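You operate a simulated robot arm through the tools that you are given. There is no shell and no other tool. Be economical: measure what you need, move in short steps, check, and stop when the job is done.

Carry out the task below with a simulated two-armed robot. There is one attempt and no reset: what you move stays moved.

JOB
Dot the unmarked stator as the result sheet says, then sort all three tested stators by their dots.
Fine: green to the small GOOD tray, yellow to HOLD, blue to REWORK, each down on a post; one dot; the marker goes back in its cup.

The check looks at the end state, three seconds after you hand in, the way a careful person would. Anything else that was tipped, shoved, dropped, spilled or broken makes it a failure. Flat cloth is picked up by pressing the open fingertips on it (5 to 10 N) and closing them slowly along it; thin cloth reads only 2 to 8 mm in the jaws.

ROBOT AND FRAMES
Two 6-joint arms with two-finger grippers on one trunk, on a base that drives. Base frame: it is fixed to the floor where the robot stands at the start and does not move with it; the origin is under the middle of the robot, x ahead of it, y to its left, z up; the surface under the hand at the start is at about z = 820. Units: mm, rad, N and s.
The left shoulder is at the start at [60, 143, 875], the right one opposite. With the tool pointing down near the work surface each hand reaches from about 300 to 720 mm from the robot's upright axis, wherever it stands, measured 20 degrees to its own side. Places, roughly: left post of the small green tray [800, 400, 800]; result sheet [1000, 100, 900]; tester post [-1600, 1800, 800]. Payload 2.45 kg a hand.
The TCP of each hand is the grasp point between the finger pads, 26 mm short of the fingertips. In the tool frame z runs along the fingers and y along their closing line. The gripper opens to 96 mm. The gripper's body begins 69 mm behind the TCP.
Orientation is that of the tool frame in the base frame, as a unit quaternion [x, y, z, w]. With the fingers straight down and closing along the base's y, the tool's x points along the base's -x, its y along +y and its z along -z.

CONTROLS
- The arms move only by the tool move_arm. It takes "left_plan", "right_plan" or both (then of equal length, played together; a hand with none holds still); each is a list of rows, each a list of 6 numbers: the shift along the tool's x, y, z in mm, then the turn, a rotation vector about the tool's x, y, z in rad. In form: [[x, y, z, ax, ay, az], ...]. A call has 1 to 10 rows; each row is the pose to reach, as a shift and turn from the pose commanded when the call began, along the tool's axes at that moment. "left_grip" and "right_grip" are, for a hand that has rows, the opening, from 0 (shut) to 1 (fully open), set as the call begins (left out, the last holds). Each row takes 0.2 s and may step no farther than 50 mm and 0.15 rad from the row before; otherwise, or with a gripper value out of range, the whole call is refused. Where a pose cannot be reached the arm comes as near as it can. A force on the tool above 40 N (or 10 N above the force at the start of the call, whichever is more), or a blocked arm, ends the call early, and 0.2 s more pass. The fingers move at their own pace and stop on an object; they squeeze with about 38 N. The grip force told is the motor's: it shows also when the fingers shut on nothing. Time passes only in rows, and 0.2 s behind the last, so rows that repeat a pose let the fingers close. The reply holds the time, the measured pose of the TCP, the force on the tool along the base axes, the opening and the grip force, in the units named above and with some noise, with the torque about the TCP (base axes, N m) and any sound that the robot's microphone picked up, and new pictures: "pictures" is both (left out), scene, wrist or none (wrist: the cameras of the hands that moved).
- Cameras (640 x 400 px; columns grow to the right, rows downward): "scene" is now at [132.2, 9.1, 1471.8]; the picture's right is [0.13, -0.99, -0.00], its down [-0.81, -0.10, -0.58] and it looks along [0.58, 0.07, -0.81] (base axes); focal length 250 px, centre (320, 200). "left" rides on the left gripper at [82, -3, -98] in its tool frame; the picture's right is [0.04, 1.00, 0.00], its down [-0.73, 0.03, -0.68] and it looks along [-0.68, 0.03, 0.73] (tool axes); focal length 256 px, centre (320, 200). "right" rides on the right gripper at [82, 3, -98] in its tool frame; the picture's right is [-0.04, 1.00, 0.00], its down [-0.73, -0.03, -0.68] and it looks along [-0.68, -0.03, 0.73] (tool axes); focal length 256 px, centre (320, 200). There is no depth. A picture from a camera that has moved, and an enlarged one, comes with that camera's place and axes in the base frame and with its lens.
- move_column(by): slides the trunk up (or, below 0, down) by that many mm; the arms and the scene camera ride with it, the base frame stays. It gives what a move gives, with no picture.
- roll_base(legs): drives the robot by 1 to 6 legs, each [ahead, turn to the left] in mm and rad, along the robot's own axes; the way and the turn of a leg run together, so that a leg with both is an arc; at most 1500 mm and 3.142 rad a leg. The arms and the cameras ride along, it lands a little off, and it stops where it bumps. It gives what a move gives, and a new picture of the scene camera.
- head_to(pan, tilt): turns the head with the scene camera to pan (to the left, within 1.501 rad either way) and tilt (down, from -0.506 to 1.204), counted from straight ahead of the robot. It gives what a move gives, and a new picture of the scene camera.
- zoom(camera, box): a new picture of the part [left, top, right, bottom] of that camera's present view, enlarged. The clock stands still meanwhile.
- sign_off(): hands the job in; it is judged then, once.

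Work in short steps. Places have to be worked out from the pictures, the camera data and where the tool is seen: move nearer, look again, correct. Check each grasp and each placing, and mend what went wrong. You have 120 turns and 260 pictures in all, those below and enlarged ones among them. Open the grippers and draw the arms clear of the work before you hand the job in, unless the task says otherwise; then end with one line.

The tools are called after ">>>" as name(argument=value, ...) on one line, values as JSON. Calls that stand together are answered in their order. move_arm: Moves the arms, as the interface text tells. Its arguments: {"type":"object","properties":{"left_plan":{"type":"array","items":{"type":"array","items":{"type":"number"}}},"left_grip":{"type":"number"},"right_plan":{"type":"array","items":{"type":"array","items":{"type":"number"}}},"right_grip":{"type":"number"},"pictures":{"type":"string","enum":["both","scene","wrist","none"]}},"required":[]} The other tools are called the same way: move_column (by) slides the trunk up or down; roll_base (legs) drives the base; head_to (pan, tilt) turns the head that bears the scene camera; zoom (camera, box) takes an enlarged picture of a part of a camera's view; sign_off () hands the job in.

At the start:

```text
time_s: 0.0
left_ee_pos: [359.2, 239.0, 1172.9]
left_orientation: [0.0, 1.0, -0.001, 0.0]
left_ft_force: [0.1, 0.1, -0.3]
left_torque: [-0.05, -0.01, -0.02]
left_finger_gap: 95.9
left_grasp_force: 0.0
right_ee_pos: [485.6, -156.6, 1096.7]
right_orientation: [-0.001, 1.0, 0.0, 0.0]
right_ft_force: [-0.3, -1.5, 0.3]
right_torque: [0.01, 0.0, 0.01]
right_finger_gap: 95.8
right_grasp_force: 0.0
trunk travel left (down, up): [-500.0, 90.0]
robot x, y, heading: [-1.2, -1.2, 0.004]
head pan, tilt: [0.126, 0.949]
```

scene: 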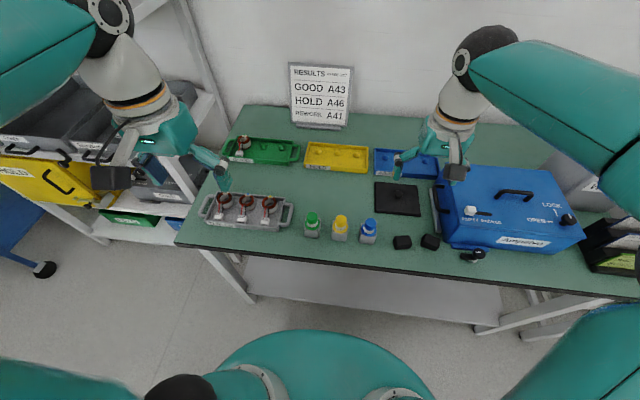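
right: 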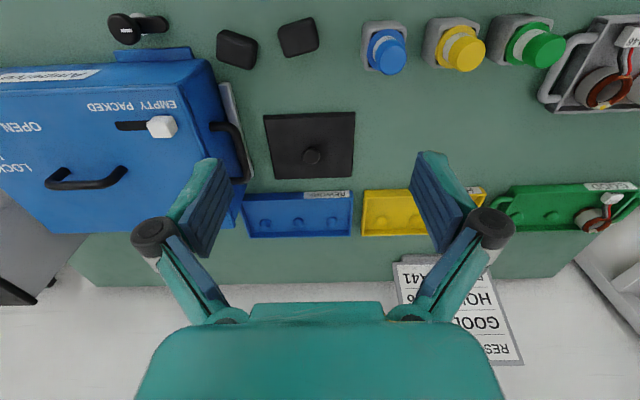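
left: 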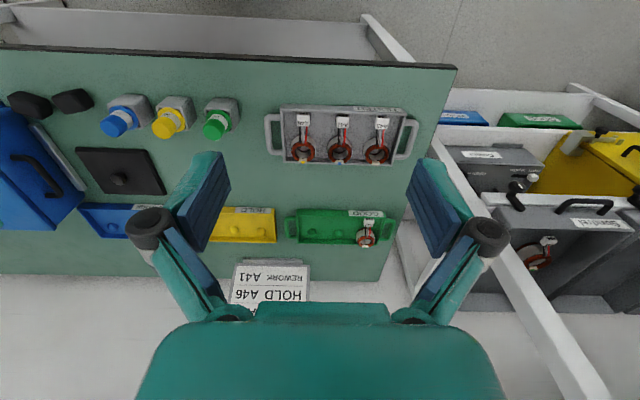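

I'll read the result sheet and inspect the stators in the tested tray and the green tray.

>>> zoom(camera="scene", box=[280, 55, 370, 135])

>>> zoom(camera="scene", box=[190, 120, 310, 240])

>>> zoom(camera="left", box=[250, 90, 430, 260])

>>> zoom(camera="scene", box=[290, 130, 450, 260])

```text
5.00 times, centred on (325, 95) of scene
camera zoom: at [132.2, 9.1, 1471.8], right [0.13, -0.99, 0.0], down [-0.81, -0.1, -0.58], along [0.58, 0.07, -0.81], focal length 1248 px, centre (295, 725)
```

zoom: 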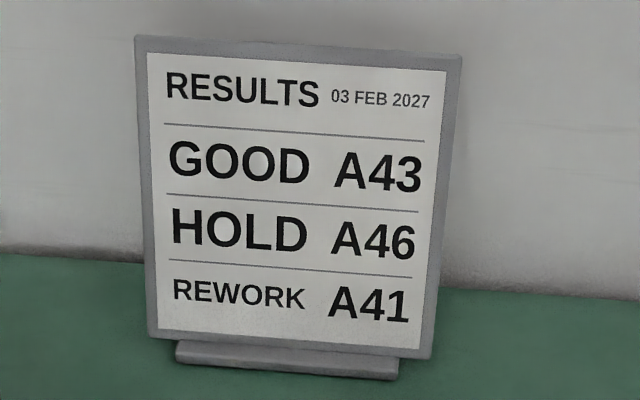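

```text
3.33 times, centred on (250, 180) of scene
camera zoom: at [132.2, 9.1, 1471.8], right [0.13, -0.99, 0.0], down [-0.81, -0.1, -0.58], along [0.58, 0.07, -0.81], focal length 832 px, centre (553, 267)
```

zoom: 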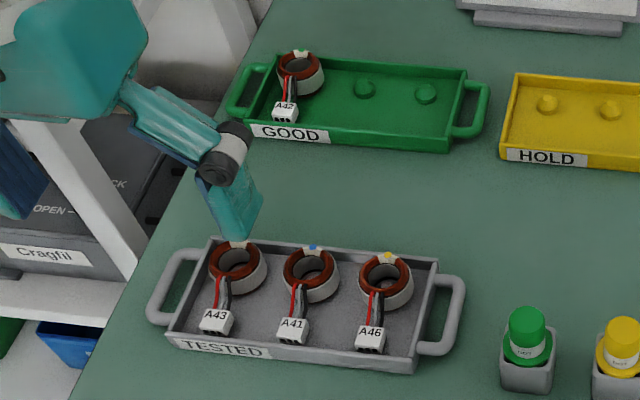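

```text
2.35 times, centred on (340, 175) of left
camera zoom: at [276.1, 235.8, 1271.9], right [-0.04, 1.0, 0.0], down [0.73, 0.03, 0.68], along [0.68, 0.03, -0.73], focal length 602 px, centre (273, 259)
```

zoom: 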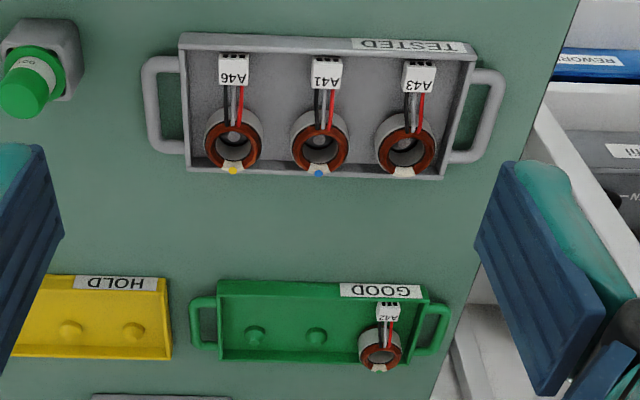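

```text
3.08 times, centred on (370, 195) of scene
camera zoom: at [132.2, 9.1, 1471.8], right [0.13, -0.99, 0.0], down [-0.81, -0.1, -0.58], along [0.58, 0.07, -0.81], focal length 768 px, centre (166, 215)
```

zoom: 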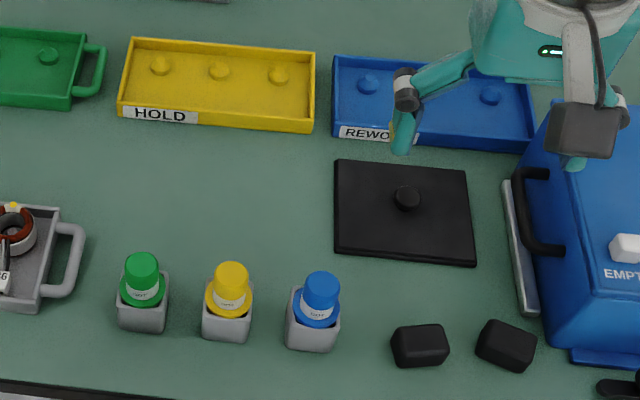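

A43 is the unmarked one, and the sheet says GOOD, so it needs a green dot. The posts at x≈805 are beyond reach, so I'll tilt the head down to judge the clearance to the table edge before driving.

>>> head_to(pan=0.0, tilt=1.2)

```text
time_s: 0.8
left_ee_pos: [358.8, 239.1, 1174.1]
left_orientation: [0.0, 1.0, 0.0, 0.0]
left_ft_force: [-0.7, -0.1, 0.1]
left_torque: [-0.03, 0.04, 0.0]
left_finger_gap: 96.3
left_grasp_force: 0.1
right_ee_pos: [486.3, -155.0, 1096.4]
right_orientation: [0.0, 1.0, 0.0, 0.0]
right_ft_force: [0.5, -0.3, -1.1]
right_torque: [0.01, 0.04, 0.03]
right_finger_gap: 96.0
right_grasp_force: 0.1
trunk travel left (down, up): [-500.0, 90.0]
robot x, y, heading: [0.2, -3.1, -0.002]
head pan, tilt: [0.0, 1.201]
camera scene: at [115.9, 0.0, 1455.7], right [0.0, -1.0, 0.0], down [-0.93, 0.0, -0.36], along [0.36, 0.0, -0.93], focal length 250 px, centre (320, 200)
```

scene: 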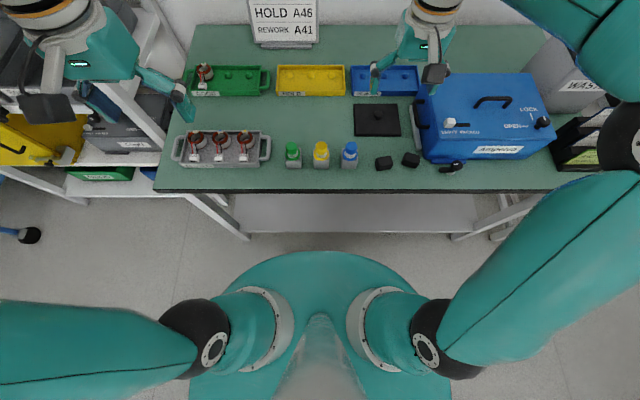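

The table edge looks to be at x≈395 with its legs at about 427, and the robot body ends short of that. I'll drive 100 mm ahead and look again.

>>> roll_base(legs=[[100, 0]])

```text
time_s: 1.9
left_ee_pos: [461.2, 239.1, 1174.0]
left_orientation: [-0.001, 1.0, -0.001, -0.001]
left_ft_force: [1.1, 0.1, -0.5]
left_torque: [0.02, 0.05, -0.01]
left_finger_gap: 96.0
left_grasp_force: 0.0
right_ee_pos: [588.6, -155.4, 1095.3]
right_orientation: [0.0, 1.0, 0.0, -0.001]
right_ft_force: [0.6, 0.3, -0.7]
right_torque: [0.02, 0.05, 0.0]
right_finger_gap: 96.1
right_grasp_force: 0.1
trunk travel left (down, up): [-500.0, 90.0]
robot x, y, heading: [106.1, 0.4, -0.002]
head pan, tilt: [0.0, 1.201]
camera scene: at [219.4, 0.0, 1455.4], right [0.0, -1.0, 0.0], down [-0.93, 0.0, -0.36], along [0.36, 0.0, -0.93], focal length 250 px, centre (320, 200)
```

scene: 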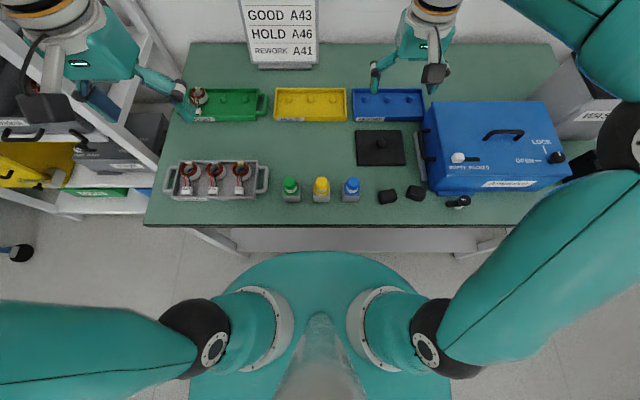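

Another 50 mm or so would help. To find out whether the teal body is on the trunk or a low base, I'll raise the column and see if its edge moves in the picture.

>>> move_column(by=80)

>>> head_to(pan=0.0, tilt=1.2)

```text
time_s: 3.1
left_ee_pos: [459.9, 239.2, 1255.5]
left_orientation: [0.0, 1.0, 0.001, 0.0]
left_ft_force: [0.4, -0.1, 0.4]
left_torque: [0.01, -0.01, -0.05]
left_finger_gap: 95.5
left_grasp_force: 0.1
right_ee_pos: [586.8, -155.0, 1177.1]
right_orientation: [0.0, 1.0, -0.001, 0.0]
right_ft_force: [0.5, 0.1, -0.3]
right_torque: [0.03, 0.02, 0.0]
right_finger_gap: 96.0
right_grasp_force: 0.1
trunk travel left (down, up): [-580.0, 10.0]
robot x, y, heading: [98.3, 0.9, 0.003]
head pan, tilt: [0.0, 1.201]
```

```text
time_s: 3.7
left_ee_pos: [459.8, 238.9, 1255.4]
left_orientation: [-0.001, 1.0, -0.001, 0.0]
left_ft_force: [0.7, -0.2, -0.4]
left_torque: [0.04, 0.02, 0.0]
left_finger_gap: 96.0
left_grasp_force: 0.0
right_ee_pos: [586.2, -154.8, 1177.6]
right_orientation: [-0.001, 1.0, 0.0, 0.0]
right_ft_force: [0.6, 0.1, -0.2]
right_torque: [0.0, 0.0, 0.04]
right_finger_gap: 96.0
right_grasp_force: 0.2
trunk travel left (down, up): [-580.0, 10.0]
robot x, y, heading: [99.9, -0.3, -0.003]
head pan, tilt: [0.0, 1.201]
camera scene: at [217.2, 0.0, 1535.6], right [0.0, -1.0, 0.0], down [-0.93, 0.0, -0.36], along [0.36, 0.0, -0.93], focal length 250 px, centre (320, 200)
```

scene: 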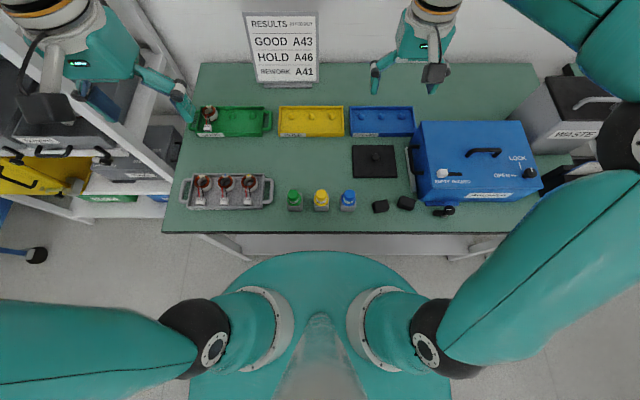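

The teal body rides with the trunk and its front sits about 220–240 mm ahead of the axis, so another 45 mm is clear of the table edge. I'll lower the trunk again and then drive.

>>> move_column(by=-80)

>>> roll_base(legs=[[48, 0]])

```text
time_s: 4.9
left_ee_pos: [460.1, 239.5, 1175.9]
left_orientation: [0.0, 1.0, -0.001, 0.0]
left_ft_force: [-0.8, 0.4, -0.1]
left_torque: [0.01, 0.02, 0.0]
left_finger_gap: 96.1
left_grasp_force: 0.1
right_ee_pos: [586.5, -155.4, 1097.3]
right_orientation: [0.001, 1.0, 0.0, 0.0]
right_ft_force: [0.5, -0.1, -0.3]
right_torque: [0.02, -0.01, 0.02]
right_finger_gap: 96.0
right_grasp_force: 0.1
trunk travel left (down, up): [-500.0, 90.0]
robot x, y, heading: [101.3, -1.2, -0.001]
head pan, tilt: [0.0, 1.201]
```

```text
time_s: 5.8
left_ee_pos: [501.6, 237.9, 1174.9]
left_orientation: [0.0, 1.0, -0.001, -0.001]
left_ft_force: [0.4, 0.4, -0.6]
left_torque: [0.02, 0.02, -0.03]
left_finger_gap: 95.9
left_grasp_force: 0.1
right_ee_pos: [629.6, -154.6, 1096.7]
right_orientation: [-0.001, 1.0, 0.0, -0.001]
right_ft_force: [1.0, 0.3, 0.3]
right_torque: [0.02, 0.03, -0.01]
right_finger_gap: 95.6
right_grasp_force: 0.0
trunk travel left (down, up): [-500.0, 90.0]
robot x, y, heading: [141.8, 0.9, 0.002]
head pan, tilt: [0.0, 1.201]
camera scene: at [258.2, 0.0, 1455.6], right [0.0, -1.0, 0.0], down [-0.93, 0.0, -0.36], along [0.36, 0.0, -0.93], focal length 250 px, centre (320, 200)
```

scene: 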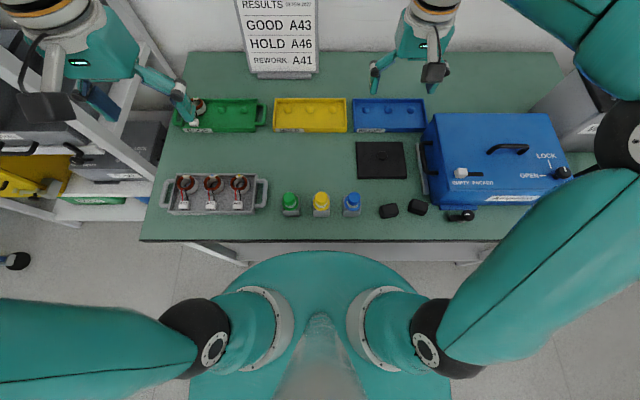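

The drive went well, with the robot at x≈142. Next I'll bring the left hand to roughly above the green marker (≈[480, 76]) for a close look at markers and stators.

>>> move_arm(left_plan=[[5, -27, 29, 0, 0, 0], [10, -54, 58, 0, 0, 0], [15, -81, 87, 0, 0, 0], [20, -108, 116, 0, 0, 0], [25, -135, 145, 0, 0, 0], [30, -163, 175, 0, 0, 0]], pictures="wrist")

>>> zoom(camera="scene", box=[150, 160, 280, 240])

```text
time_s: 7.2
left_ee_pos: [472.4, 76.6, 999.1]
left_orientation: [0.001, 1.0, 0.0, 0.0]
left_ft_force: [-1.0, 0.0, 0.4]
left_torque: [0.0, 0.01, -0.02]
left_finger_gap: 95.9
left_grasp_force: 0.0
right_ee_pos: [630.1, -154.7, 1096.6]
right_orientation: [-0.001, 1.0, 0.0, -0.001]
right_ft_force: [0.0, -0.2, -0.1]
right_torque: [0.03, 0.03, 0.02]
right_finger_gap: 95.8
right_grasp_force: 0.0
trunk travel left (down, up): [-500.0, 90.0]
robot x, y, heading: [140.2, 0.7, 0.002]
head pan, tilt: [0.0, 1.201]
camera left: at [389.5, 71.7, 1096.6], right [-0.04, 1.0, 0.0], down [0.73, 0.03, 0.68], along [0.68, 0.03, -0.73], focal length 256 px, centre (320, 200)
```

left: 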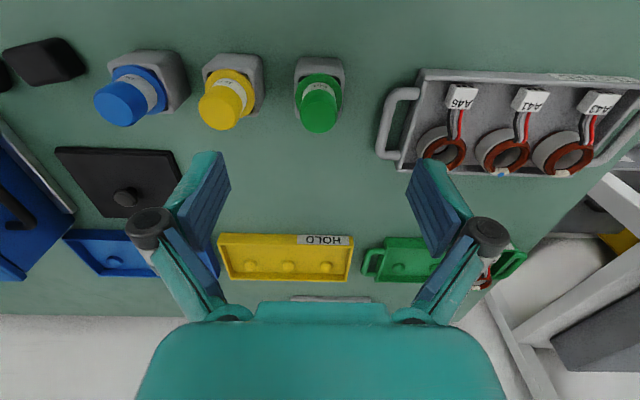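

```text
4.92 times, centred on (215, 200) of scene
camera zoom: at [258.7, -0.7, 1455.7], right [0.0, -1.0, 0.0], down [-0.93, 0.0, -0.36], along [0.36, 0.0, -0.93], focal length 1229 px, centre (837, 200)
```

zoom: 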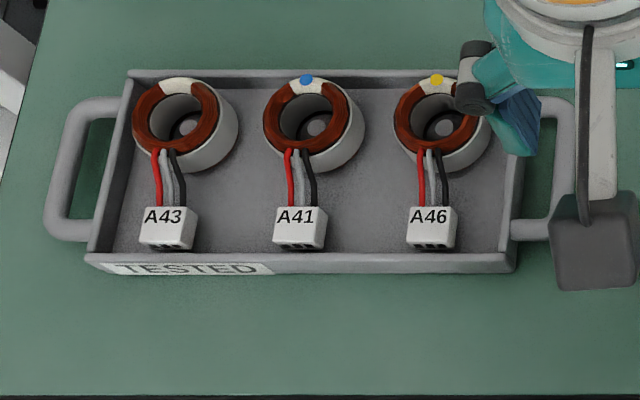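

Now a close-up of the markers in their cups, and of the stators, from the left wrist camera.

>>> zoom(camera="left", box=[180, 40, 360, 150])

>>> zoom(camera="left", box=[370, 50, 640, 200])

>>> zoom(camera="scene", box=[270, 175, 370, 225])

```text
3.56 times, centred on (270, 95) of left
camera zoom: at [389.5, 71.7, 1096.6], right [-0.04, 1.0, 0.0], down [0.73, 0.03, 0.68], along [0.68, 0.03, -0.73], focal length 910 px, centre (498, 573)
```

zoom: 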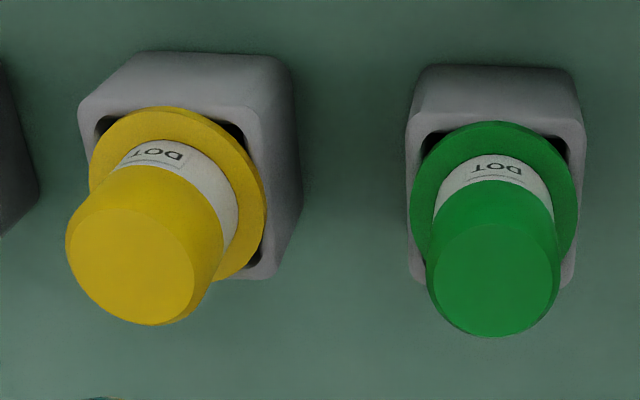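

```text
2.37 times, centred on (505, 125) of left
camera zoom: at [389.5, 71.7, 1096.6], right [-0.04, 1.0, 0.0], down [0.73, 0.03, 0.68], along [0.68, 0.03, -0.73], focal length 607 px, centre (-118, 378)
```

zoom: 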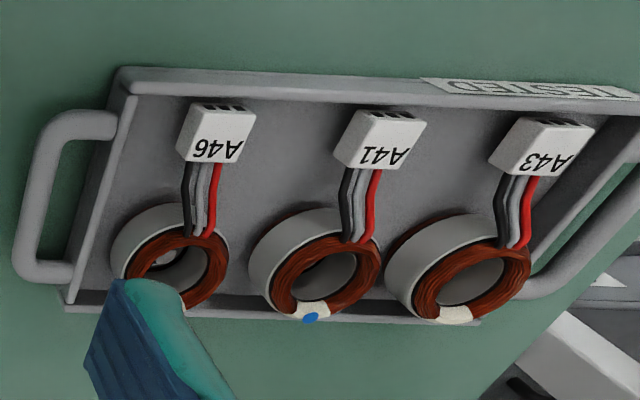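

```text
6.40 times, centred on (320, 200) of scene
camera zoom: at [258.7, -0.7, 1455.7], right [0.0, -1.0, 0.0], down [-0.93, 0.0, -0.36], along [0.36, 0.0, -0.93], focal length 1597 px, centre (320, 200)
```

zoom: 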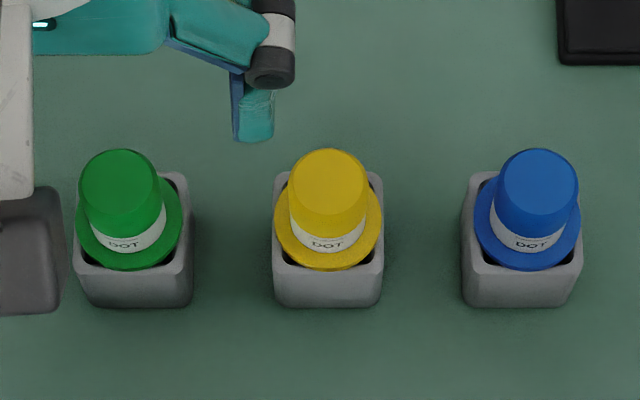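

The markers are flanged stamps standing tip down. I put the green one's axis at about (480, 75), with its top at z≈902 and flange at z≈866. I'll narrow the jaws and come to just above it to check alignment.

>>> move_arm(left_plan=[[-4, -1, 30, 0, 0, 0], [-8, -1.6, 65, 0, 0, 0], [-8, -1.6, 65, 0, 0, 0]], left_grip=0.6)

>>> zoom(camera="left", box=[220, 40, 420, 165])

>>> zoom(camera="scene", box=[260, 165, 360, 225])

```text
time_s: 8.0
left_ee_pos: [480.0, 74.1, 935.5]
left_orientation: [0.001, 1.0, -0.001, 0.0]
left_ft_force: [0.2, 0.2, 0.0]
left_torque: [0.02, 0.03, 0.01]
left_finger_gap: 57.8
left_grasp_force: 0.1
right_ee_pos: [628.8, -155.9, 1097.5]
right_orientation: [0.0, 1.0, 0.0, -0.001]
right_ft_force: [0.2, -0.3, -0.5]
right_torque: [-0.01, -0.01, 0.0]
right_finger_gap: 96.2
right_grasp_force: 0.1
trunk travel left (down, up): [-500.0, 90.0]
robot x, y, heading: [142.6, 0.1, -0.003]
head pan, tilt: [0.0, 1.201]
camera scene: at [257.9, 0.0, 1455.7], right [0.0, -1.0, 0.0], down [-0.93, 0.0, -0.36], along [0.36, 0.0, -0.93], focal length 250 px, centre (320, 200)
camera left: at [397.7, 71.4, 1032.7], right [-0.04, 1.0, 0.0], down [0.73, 0.03, 0.68], along [0.68, 0.03, -0.73], focal length 256 px, centre (320, 200)
```

scene: 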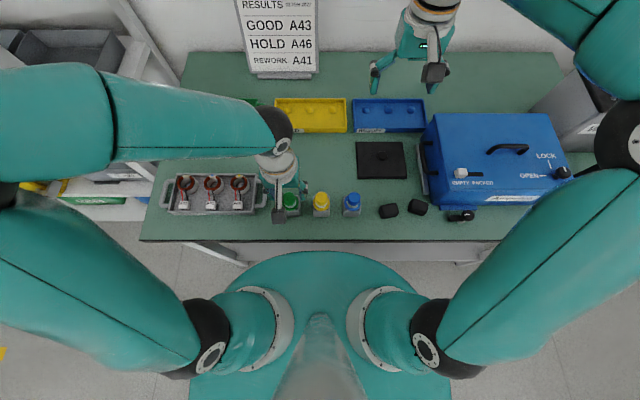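
left: 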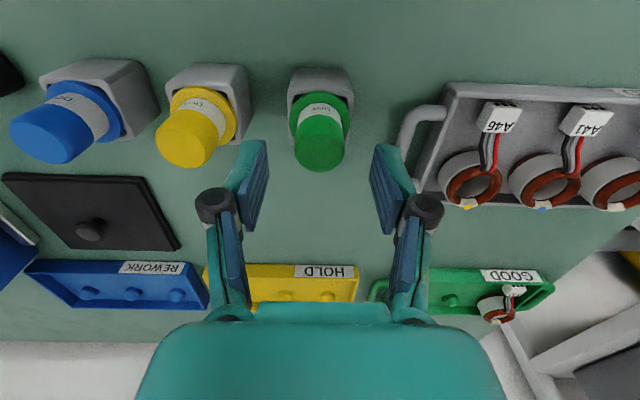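

```text
3.20 times, centred on (320, 102) of left
camera zoom: at [397.7, 71.4, 1032.7], right [-0.04, 1.0, 0.0], down [0.73, 0.03, 0.68], along [0.68, 0.03, -0.73], focal length 819 px, centre (320, 512)
```

zoom: 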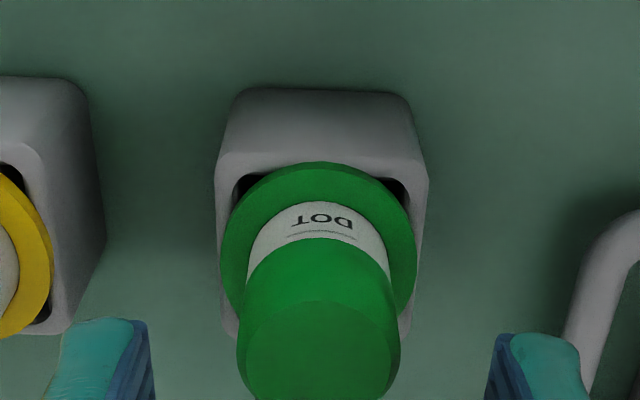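

```text
6.40 times, centred on (310, 195) of scene
camera zoom: at [257.9, 0.0, 1455.7], right [0.0, -1.0, 0.0], down [-0.93, 0.0, -0.36], along [0.36, 0.0, -0.93], focal length 1597 px, centre (384, 232)
```

zoom: 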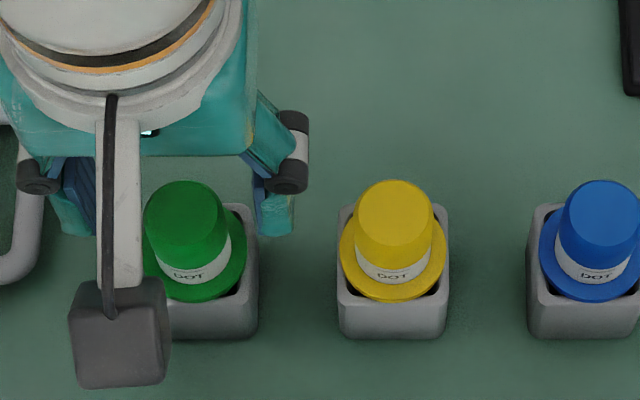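

The alignment agrees, with the axis at about (478, 74.6) and the flange at z≈866. I'll go down to TCP z≈898 so the fingertips stay above the flange, and close.

>>> move_arm(left_plan=[[1.5, 0.5, 20, 0, 0, 0], [1.5, 0.5, 37, 0, 0, 0]], pictures="none")

>>> move_arm(left_plan=[[0, 0, 0, 0, 0, 0], [0, 0, 0, 0, 0, 0], [0, 0, 0, 0, 0, 0]], left_grip=0, pictures="wrist")

```text
time_s: 8.6
left_ee_pos: [479.7, 75.8, 898.0]
left_orientation: [-0.001, 1.0, 0.0, 0.0]
left_ft_force: [0.3, -0.3, 0.4]
left_torque: [0.0, -0.01, -0.02]
left_finger_gap: 57.7
left_grasp_force: 0.1
right_ee_pos: [627.9, -154.4, 1097.0]
right_orientation: [-0.001, 1.0, 0.0, -0.001]
right_ft_force: [0.2, -0.1, 0.2]
right_torque: [0.03, 0.0, -0.01]
right_finger_gap: 96.3
right_grasp_force: 0.1
trunk travel left (down, up): [-500.0, 90.0]
robot x, y, heading: [143.3, 2.1, -0.003]
head pan, tilt: [0.0, 1.201]
```

```text
time_s: 9.4
left_ee_pos: [479.6, 74.9, 898.5]
left_orientation: [0.001, 1.0, 0.0, 0.001]
left_ft_force: [-0.2, -0.3, -0.4]
left_torque: [-0.01, -0.03, 0.0]
left_finger_gap: 28.5
left_grasp_force: 37.9
right_ee_pos: [628.5, -155.3, 1095.9]
right_orientation: [-0.001, 1.0, 0.0, -0.001]
right_ft_force: [-0.4, -0.7, 0.2]
right_torque: [0.03, -0.02, -0.01]
right_finger_gap: 96.2
right_grasp_force: 0.1
trunk travel left (down, up): [-500.0, 90.0]
robot x, y, heading: [140.3, -0.8, 0.004]
head pan, tilt: [0.0, 1.201]
camera left: at [396.0, 71.4, 996.1], right [-0.04, 1.0, 0.0], down [0.73, 0.03, 0.68], along [0.68, 0.03, -0.73], focal length 256 px, centre (320, 200)
```

left: 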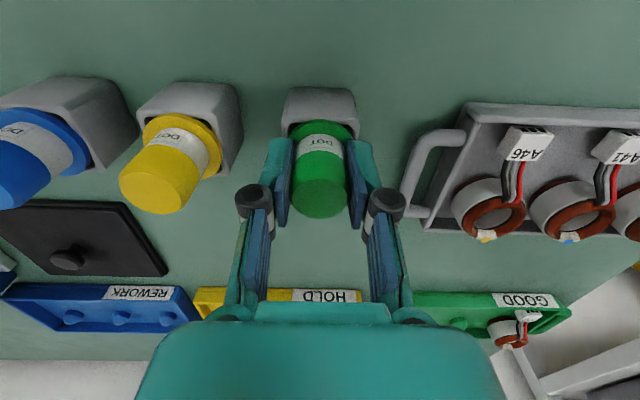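

It's gripped at 28.5 mm; I note the return pose as (479.6, 75.2, 898.2). I'll lift straight up.

>>> move_arm(left_plan=[[0, 0, 30, 0, 0, 0], [0, 0, 0, 0, 0, 0]], pictures="none")

```text
time_s: 9.7
left_ee_pos: [480.7, 75.8, 895.6]
left_orientation: [-0.002, 1.0, 0.0, 0.004]
left_ft_force: [-10.5, -0.7, 33.6]
left_torque: [-0.01, 0.56, 0.0]
left_finger_gap: 28.5
left_grasp_force: 37.5
right_ee_pos: [628.7, -155.5, 1096.9]
right_orientation: [-0.001, 1.0, -0.001, -0.001]
right_ft_force: [0.0, -0.7, 0.1]
right_torque: [-0.02, 0.05, 0.0]
right_finger_gap: 96.0
right_grasp_force: 0.0
trunk travel left (down, up): [-500.0, 90.0]
robot x, y, heading: [141.9, 0.8, 0.001]
head pan, tilt: [0.0, 1.201]
stopped in row 1 (left hand): the force on the tool passed its limit at 113 N (the readings are from after the stop); the commanded pose is now the measured one
```

I had the sign wrong: tool +z is down, so I pressed the marker into its cup and the stop caught it. I'll lift with −z now and check the cup and marker.

>>> move_arm(left_plan=[[0, 0, -15, 0, 0, 0], [0, 0, -45, 0, 0, 0], [0, 0, -85, 0, 0, 0]])

>>> zoom(camera="left", box=[220, 60, 420, 240])

>>> zoom(camera="scene", box=[250, 150, 370, 225])

```text
time_s: 10.5
left_ee_pos: [480.2, 74.1, 980.0]
left_orientation: [-0.002, 1.0, 0.0, 0.004]
left_ft_force: [-0.3, -0.1, -0.5]
left_torque: [0.01, -0.01, -0.02]
left_finger_gap: 0.0
left_grasp_force: 27.7
right_ee_pos: [628.7, -155.2, 1097.2]
right_orientation: [-0.001, 1.0, 0.001, 0.0]
right_ft_force: [-0.2, 0.1, 0.0]
right_torque: [-0.04, -0.01, -0.02]
right_finger_gap: 96.1
right_grasp_force: 0.1
trunk travel left (down, up): [-500.0, 90.0]
robot x, y, heading: [141.8, -0.9, -0.002]
head pan, tilt: [0.0, 1.201]
camera scene: at [258.2, 0.0, 1455.6], right [0.0, -1.0, 0.0], down [-0.93, 0.0, -0.36], along [0.36, 0.0, -0.93], focal length 250 px, centre (320, 200)
camera left: at [397.3, 70.9, 1077.1], right [-0.04, 1.0, 0.0], down [0.73, 0.03, 0.68], along [0.68, 0.03, -0.73], focal length 256 px, centre (320, 200)
```

scene: 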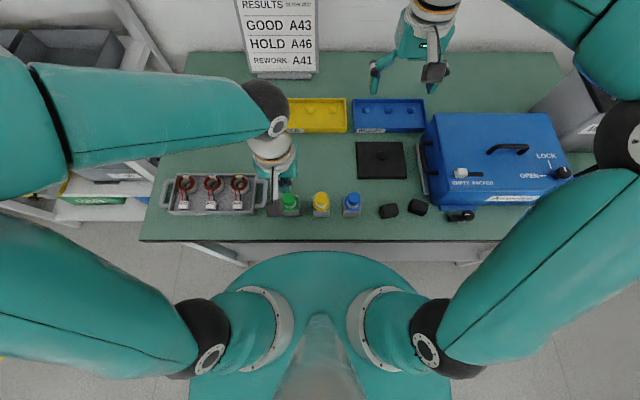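
left: 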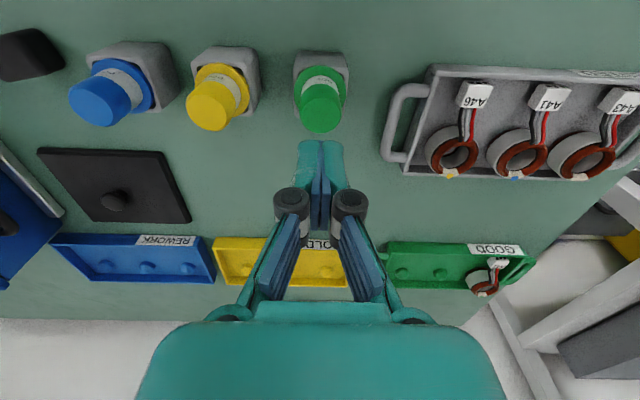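

```text
2.22 times, centred on (320, 150) of left
camera zoom: at [397.3, 70.9, 1077.1], right [-0.04, 1.0, 0.0], down [0.73, 0.03, 0.68], along [0.68, 0.03, -0.73], focal length 569 px, centre (320, 311)
```

zoom: 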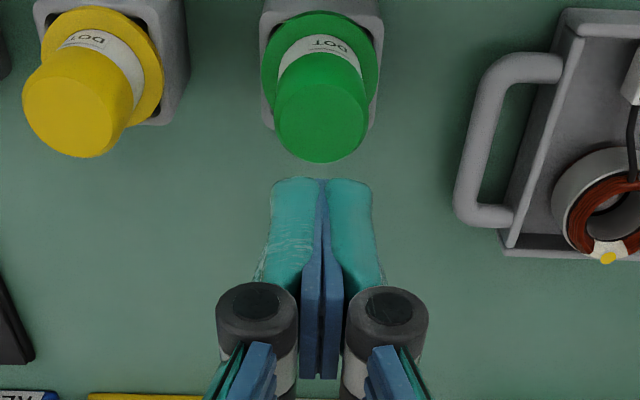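

```text
5.33 times, centred on (310, 188) of scene
camera zoom: at [258.2, 0.0, 1455.6], right [0.0, -1.0, 0.0], down [-0.93, 0.0, -0.36], along [0.36, 0.0, -0.93], focal length 1331 px, centre (373, 267)
```

zoom: 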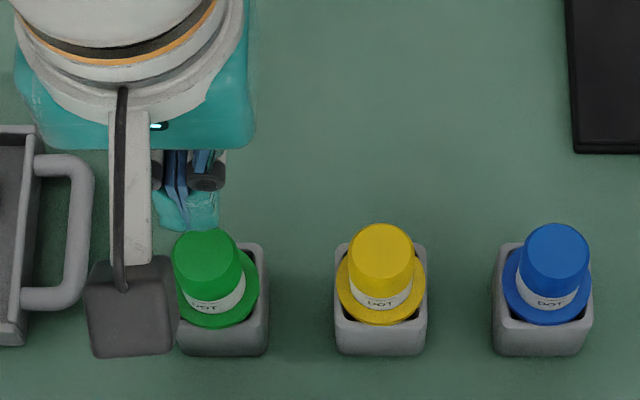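

The marker stayed in its cup, upright and undamaged, and the fingers slid off the top. I'll open, straighten the tool, go back down, and grip again a little lower on the handle.

>>> move_arm(left_plan=[[2, 0.8, 0, 0, 0.008, 0.004], [2, 0.8, 40, 0, 0.008, 0.004], [2, 0.8, 70, 0, 0.008, 0.004], [2, 0.8, 82.5, 0, 0.008, 0.004]], left_grip=0.6, pictures="none")

>>> move_arm(left_plan=[[0, 0, 0, 0, 0, 0], [0, 0, 0, 0, 0, 0], [0, 0, 0, 0, 0, 0], [0, 0, 0, 0, 0, 0]], left_grip=0, pictures="none")

>>> move_arm(left_plan=[[0, 0, -3, 0, 0, 0], [0, 0, -6, 0, 0, 0], [0, 0, -9, 0, 0, 0]], pictures="wrist")

```text
time_s: 11.5
left_ee_pos: [479.9, 75.5, 897.1]
left_orientation: [0.0, 1.0, 0.001, -0.002]
left_ft_force: [0.5, 0.7, -0.1]
left_torque: [0.02, 0.0, -0.03]
left_finger_gap: 57.5
left_grasp_force: 0.1
right_ee_pos: [630.3, -155.4, 1096.8]
right_orientation: [-0.001, 1.0, 0.0, -0.001]
right_ft_force: [0.2, 0.4, 0.7]
right_torque: [0.01, 0.0, 0.0]
right_finger_gap: 95.5
right_grasp_force: 0.1
trunk travel left (down, up): [-500.0, 90.0]
robot x, y, heading: [142.8, 3.4, -0.006]
head pan, tilt: [0.0, 1.201]
```

```text
time_s: 12.5
left_ee_pos: [480.0, 74.0, 895.8]
left_orientation: [0.0, 1.0, 0.001, -0.001]
left_ft_force: [-0.5, -1.0, 2.0]
left_torque: [0.04, -0.04, 0.01]
left_finger_gap: 28.0
left_grasp_force: 37.3
right_ee_pos: [629.7, -155.3, 1097.4]
right_orientation: [-0.001, 1.0, 0.0, -0.002]
right_ft_force: [-0.4, -0.2, -1.4]
right_torque: [0.0, 0.03, -0.02]
right_finger_gap: 96.0
right_grasp_force: 0.1
trunk travel left (down, up): [-500.0, 90.0]
robot x, y, heading: [142.6, 5.0, 0.002]
head pan, tilt: [0.0, 1.201]
```

```text
time_s: 13.3
left_ee_pos: [479.6, 75.8, 906.2]
left_orientation: [0.0, 1.0, 0.001, -0.001]
left_ft_force: [-0.2, -0.2, 0.4]
left_torque: [-0.01, 0.03, -0.01]
left_finger_gap: 28.3
left_grasp_force: 37.8
right_ee_pos: [628.0, -154.7, 1097.5]
right_orientation: [-0.001, 1.0, 0.0, -0.002]
right_ft_force: [0.0, 0.3, 0.2]
right_torque: [-0.02, 0.01, 0.03]
right_finger_gap: 96.0
right_grasp_force: 0.1
trunk travel left (down, up): [-500.0, 90.0]
robot x, y, heading: [141.7, -1.7, 0.001]
head pan, tilt: [0.0, 1.201]
camera left: at [396.8, 72.1, 1003.6], right [-0.04, 1.0, 0.0], down [0.73, 0.03, 0.68], along [0.68, 0.03, -0.73], focal length 256 px, centre (320, 200)
```

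left: 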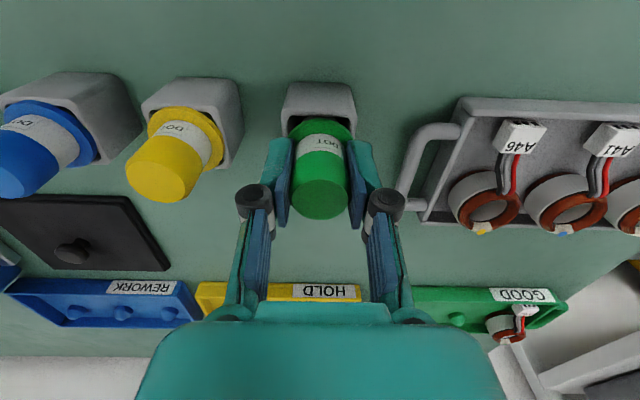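

The marker seems to be rising with the hand and there's no pull force. I'll continue lifting gently.

>>> move_arm(left_plan=[[0, 0, -10, 0, 0, 0], [0, 0, -22, 0, 0, 0], [0, 0, -36, 0, 0, 0], [0, 0, -52, 0, 0, 0], [0, 0, -68, 0, 0, 0], [0, 0, -84, 0, 0, 0]], pictures="both")

>>> zoom(camera="left", box=[240, 60, 400, 240])

```text
time_s: 14.7
left_ee_pos: [480.2, 76.4, 989.1]
left_orientation: [0.002, 1.0, 0.0, -0.001]
left_ft_force: [-0.6, -0.2, -0.1]
left_torque: [0.01, 0.01, -0.02]
left_finger_gap: 28.3
left_grasp_force: 37.8
right_ee_pos: [628.6, -155.8, 1096.6]
right_orientation: [-0.001, 1.0, 0.0, -0.003]
right_ft_force: [-0.4, 1.0, -0.1]
right_torque: [0.03, -0.02, -0.01]
right_finger_gap: 95.9
right_grasp_force: 0.1
trunk travel left (down, up): [-500.0, 90.0]
robot x, y, heading: [143.2, 0.6, -0.002]
head pan, tilt: [0.0, 1.201]
camera scene: at [258.5, 0.0, 1455.7], right [0.0, -1.0, 0.0], down [-0.93, 0.0, -0.36], along [0.36, 0.0, -0.93], focal length 250 px, centre (320, 200)
camera left: at [396.8, 72.3, 1087.4], right [-0.04, 1.0, 0.0], down [0.73, 0.03, 0.68], along [0.68, 0.03, -0.74], focal length 256 px, centre (320, 200)
```

scene: 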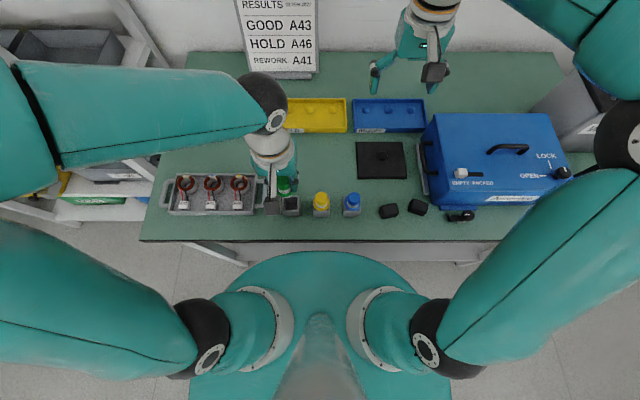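
left: 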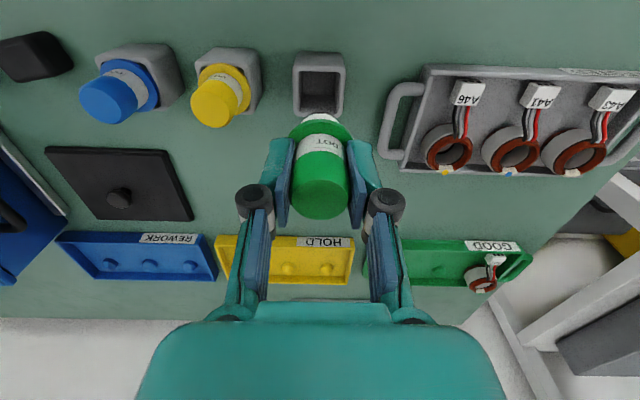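

```text
2.22 times, centred on (320, 150) of left
camera zoom: at [396.8, 72.3, 1087.4], right [-0.04, 1.0, 0.0], down [0.73, 0.03, 0.68], along [0.68, 0.03, -0.74], focal length 569 px, centre (320, 311)
```

zoom: 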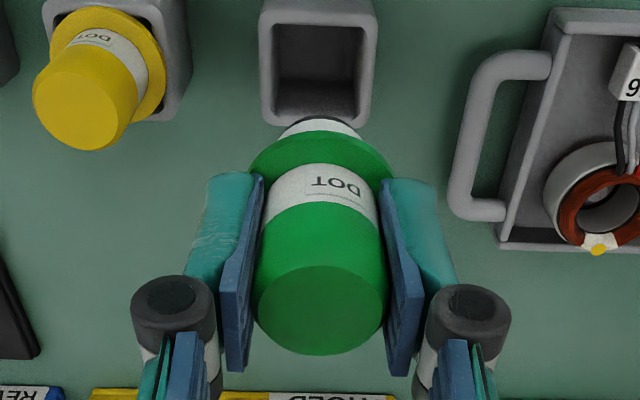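

The green marker is free and firmly held. A43's white pad triangulates to about (552, 351, 866). To see the stamp's tip from the side, I'll draw the right hand back and raise the left so the right camera can look at it.

>>> move_arm(left_plan=[[-28, -9, -32, 0, 0, 0], [-56, -18, -64, 0, 0, 0], [-84, -27, -96, 0, 0, 0], [-112, -36, -128, 0, 0, 0], [-140, -46, -161, 0, 0, 0]], right_plan=[[40, 7, 0, 0, 0, 0], [80, 14, 0, 0, 0, 0], [120, 21, 0, 0, 0, 0], [160, 28, 0, 0, 0, 0], [198, 35, 0, 0, 0, 0]])

```text
time_s: 15.9
left_ee_pos: [619.4, 29.0, 1151.4]
left_orientation: [0.001, 1.0, 0.0, -0.001]
left_ft_force: [0.5, 0.6, 0.0]
left_torque: [0.01, -0.04, 0.0]
left_finger_gap: 28.5
left_grasp_force: 38.2
right_ee_pos: [431.8, -122.1, 1096.2]
right_orientation: [-0.002, 1.0, 0.0, 0.0]
right_ft_force: [-0.7, -0.3, -0.7]
right_torque: [0.03, -0.03, 0.04]
right_finger_gap: 96.1
right_grasp_force: 0.1
trunk travel left (down, up): [-500.0, 90.0]
robot x, y, heading: [144.8, -2.8, 0.003]
head pan, tilt: [0.0, 1.201]
camera scene: at [258.5, -0.9, 1455.6], right [0.0, -1.0, 0.0], down [-0.93, 0.0, -0.36], along [0.36, 0.0, -0.93], focal length 250 px, centre (320, 200)
camera right: at [349.7, -119.0, 1194.9], right [0.04, 1.0, 0.0], down [0.74, -0.03, 0.68], along [0.68, -0.03, -0.74], focal length 256 px, centre (320, 200)
camera left: at [536.8, 25.3, 1248.3], right [-0.04, 1.0, 0.0], down [0.74, 0.03, 0.68], along [0.68, 0.03, -0.74], focal length 256 px, centre (320, 200)
```

scene: 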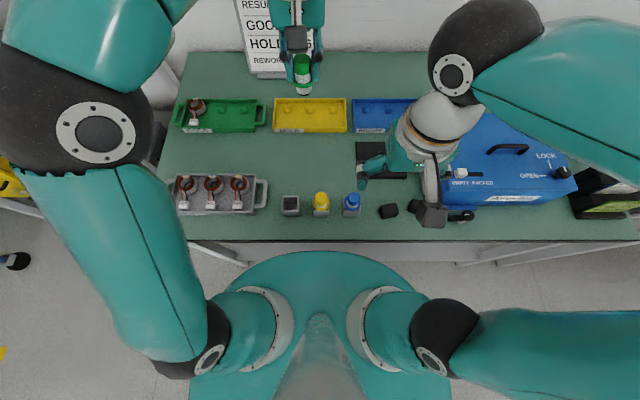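
right: 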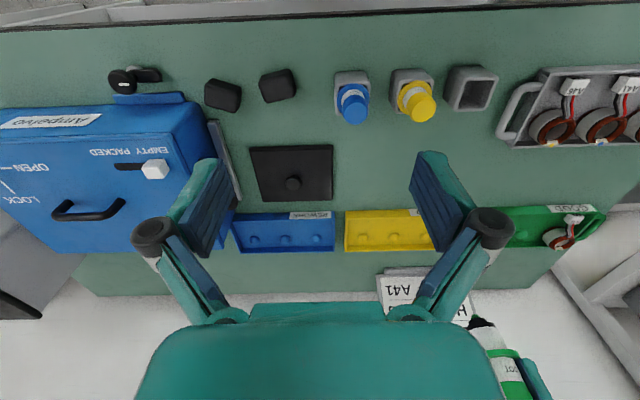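
left: 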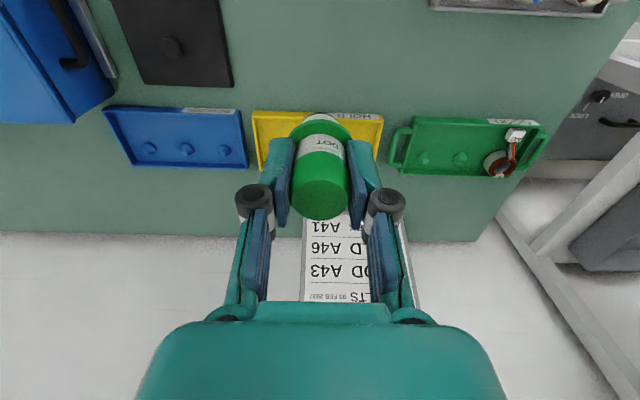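

The stamp is now seen nearly from the side in the right and scene views. I'll zoom in on both.

>>> zoom(camera="right", box=[450, 300, 590, 400])

>>> zoom(camera="scene", box=[265, 40, 345, 110])

```text
4.00 times, centred on (520, 350) of right
camera zoom: at [349.7, -119.0, 1194.9], right [0.04, 1.0, 0.0], down [0.74, -0.03, 0.68], along [0.68, -0.03, -0.74], focal length 1024 px, centre (-480, -400)
```

zoom: 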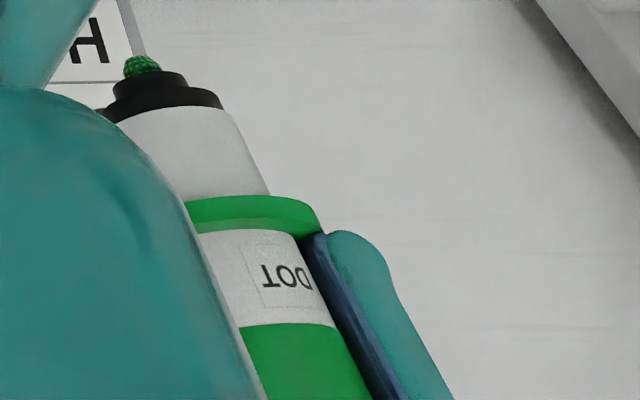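

```text
5.71 times, centred on (305, 75) of scene
camera zoom: at [258.5, -0.9, 1455.6], right [0.0, -1.0, 0.0], down [-0.93, 0.0, -0.36], along [0.36, 0.0, -0.93], focal length 1426 px, centre (406, 914)
```

zoom: 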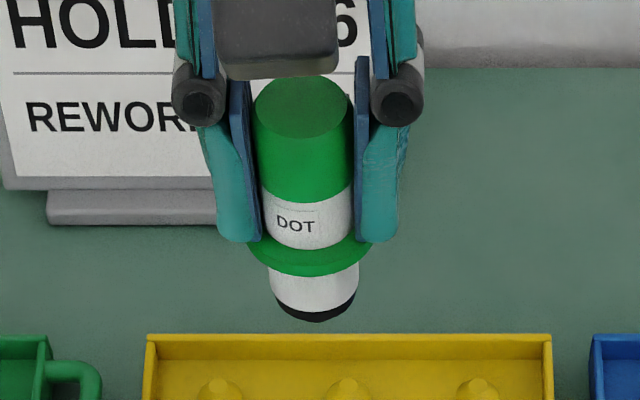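

The tip is about 68 mm below the TCP and the stamp hangs vertical, with the tip within about 1 mm of the TCP axis. I'll move over A43's pad, staying high.

>>> move_arm(left_plan=[[8, 40, 15, 0, 0, 0], [16, 80, 30, 0, 0, 0], [24, 120, 45, 0, 0, 0], [32, 160, 60, 0, 0, 0], [40, 200, 80, 0, 0, 0], [48, 242, 100, 0, 0, 0], [57, 284, 125, 0, 0, 0], [66, 323, 150, 0, 0, 0]], pictures="both")

>>> zoom(camera="left", box=[240, 60, 400, 200])

```text
time_s: 17.7
left_ee_pos: [552.7, 352.5, 1002.1]
left_orientation: [0.001, 1.0, 0.001, 0.0]
left_ft_force: [0.9, 0.4, -1.3]
left_torque: [-0.03, -0.04, 0.01]
left_finger_gap: 28.3
left_grasp_force: 37.7
right_ee_pos: [430.9, -120.0, 1097.1]
right_orientation: [0.0, 1.0, -0.001, -0.002]
right_ft_force: [0.1, 0.3, -0.2]
right_torque: [0.0, 0.0, 0.01]
right_finger_gap: 96.1
right_grasp_force: 0.1
trunk travel left (down, up): [-500.0, 90.0]
robot x, y, heading: [144.6, 1.6, 0.001]
head pan, tilt: [0.0, 1.201]
camera scene: at [258.4, 0.7, 1455.7], right [0.0, -1.0, 0.0], down [-0.93, 0.0, -0.36], along [0.36, 0.0, -0.93], focal length 250 px, centre (320, 200)
camera left: at [470.1, 349.3, 1098.6], right [-0.04, 1.0, 0.0], down [0.73, 0.03, 0.68], along [0.68, 0.03, -0.73], focal length 256 px, centre (320, 200)
```

scene: 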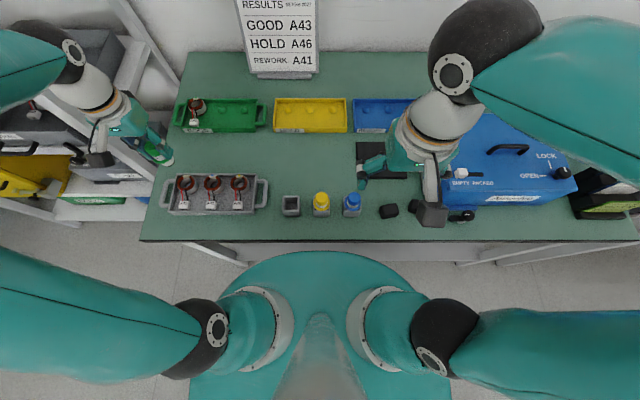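
left: 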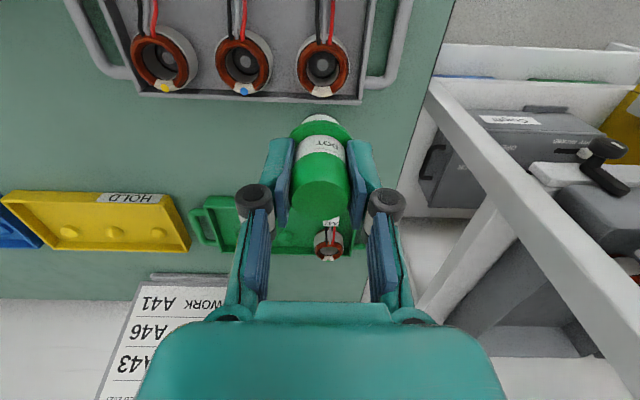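

```text
2.86 times, centred on (320, 130) of left
camera zoom: at [470.1, 349.3, 1098.6], right [-0.04, 1.0, 0.0], down [0.73, 0.03, 0.68], along [0.68, 0.03, -0.73], focal length 731 px, centre (320, 400)
```

zoom: 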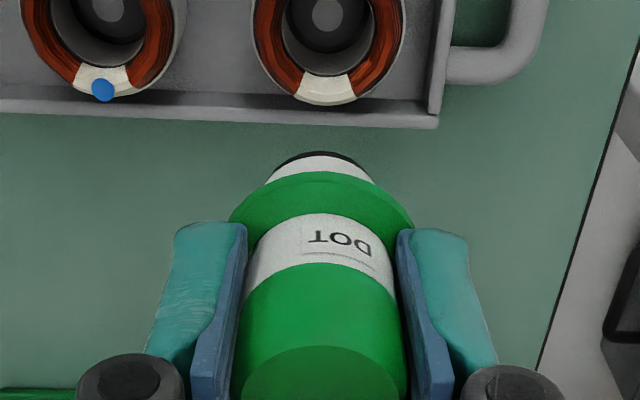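

The wrist view now puts the pad at about (554.7, 354.8). I'll cross-check with a fresh scene zoom.

>>> zoom(camera="scene", box=[155, 165, 275, 220])

```text
5.33 times, centred on (215, 192) of scene
camera zoom: at [258.4, 0.7, 1455.7], right [0.0, -1.0, 0.0], down [-0.93, 0.0, -0.36], along [0.36, 0.0, -0.93], focal length 1331 px, centre (880, 240)
```

zoom: 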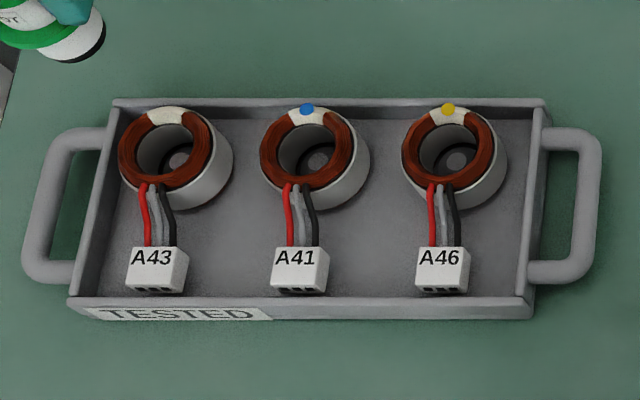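

Combined estimate for the pad is (555, 354.8, 862.5), so contact should come near TCP z≈930. I'll shift and lower to z≈943 first, then check.

>>> move_arm(left_plan=[[-3.3, 3.3, 20, 0, 0, 0], [-3.3, 3.3, 45, 0, 0, 0], [-3.3, 3.3, 59, 0, 0, 0]], pictures="none")

>>> zoom(camera="left", box=[240, 40, 400, 180])

>>> zoom(camera="scene", box=[135, 145, 255, 220])

```text
time_s: 18.5
left_ee_pos: [556.9, 356.6, 942.3]
left_orientation: [0.0, 1.0, 0.0, 0.0]
left_ft_force: [-0.6, 0.0, 0.0]
left_torque: [-0.02, -0.02, -0.02]
left_finger_gap: 28.1
left_grasp_force: 37.8
right_ee_pos: [431.4, -121.3, 1097.0]
right_orientation: [0.0, 1.0, 0.001, -0.002]
right_ft_force: [0.1, 0.5, 0.4]
right_torque: [-0.01, -0.04, 0.01]
right_finger_gap: 96.1
right_grasp_force: 0.1
trunk travel left (down, up): [-500.0, 90.0]
robot x, y, heading: [146.8, -0.8, 0.001]
head pan, tilt: [0.0, 1.201]
```

```text
2.86 times, centred on (320, 110) of left
camera zoom: at [474.1, 352.5, 1039.8], right [-0.04, 1.0, 0.0], down [0.73, 0.03, 0.68], along [0.68, 0.03, -0.73], focal length 731 px, centre (320, 457)
```

zoom: 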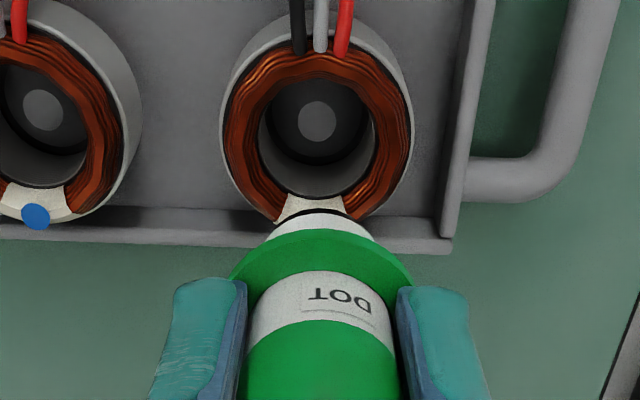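

```text
5.33 times, centred on (195, 182) of scene
camera zoom: at [258.5, 0.1, 1455.7], right [0.0, -1.0, 0.0], down [-0.93, 0.0, -0.36], along [0.36, 0.0, -0.93], focal length 1331 px, centre (987, 293)
```

zoom: 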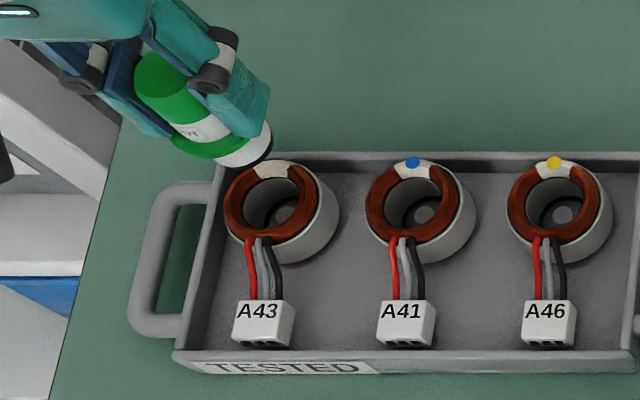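

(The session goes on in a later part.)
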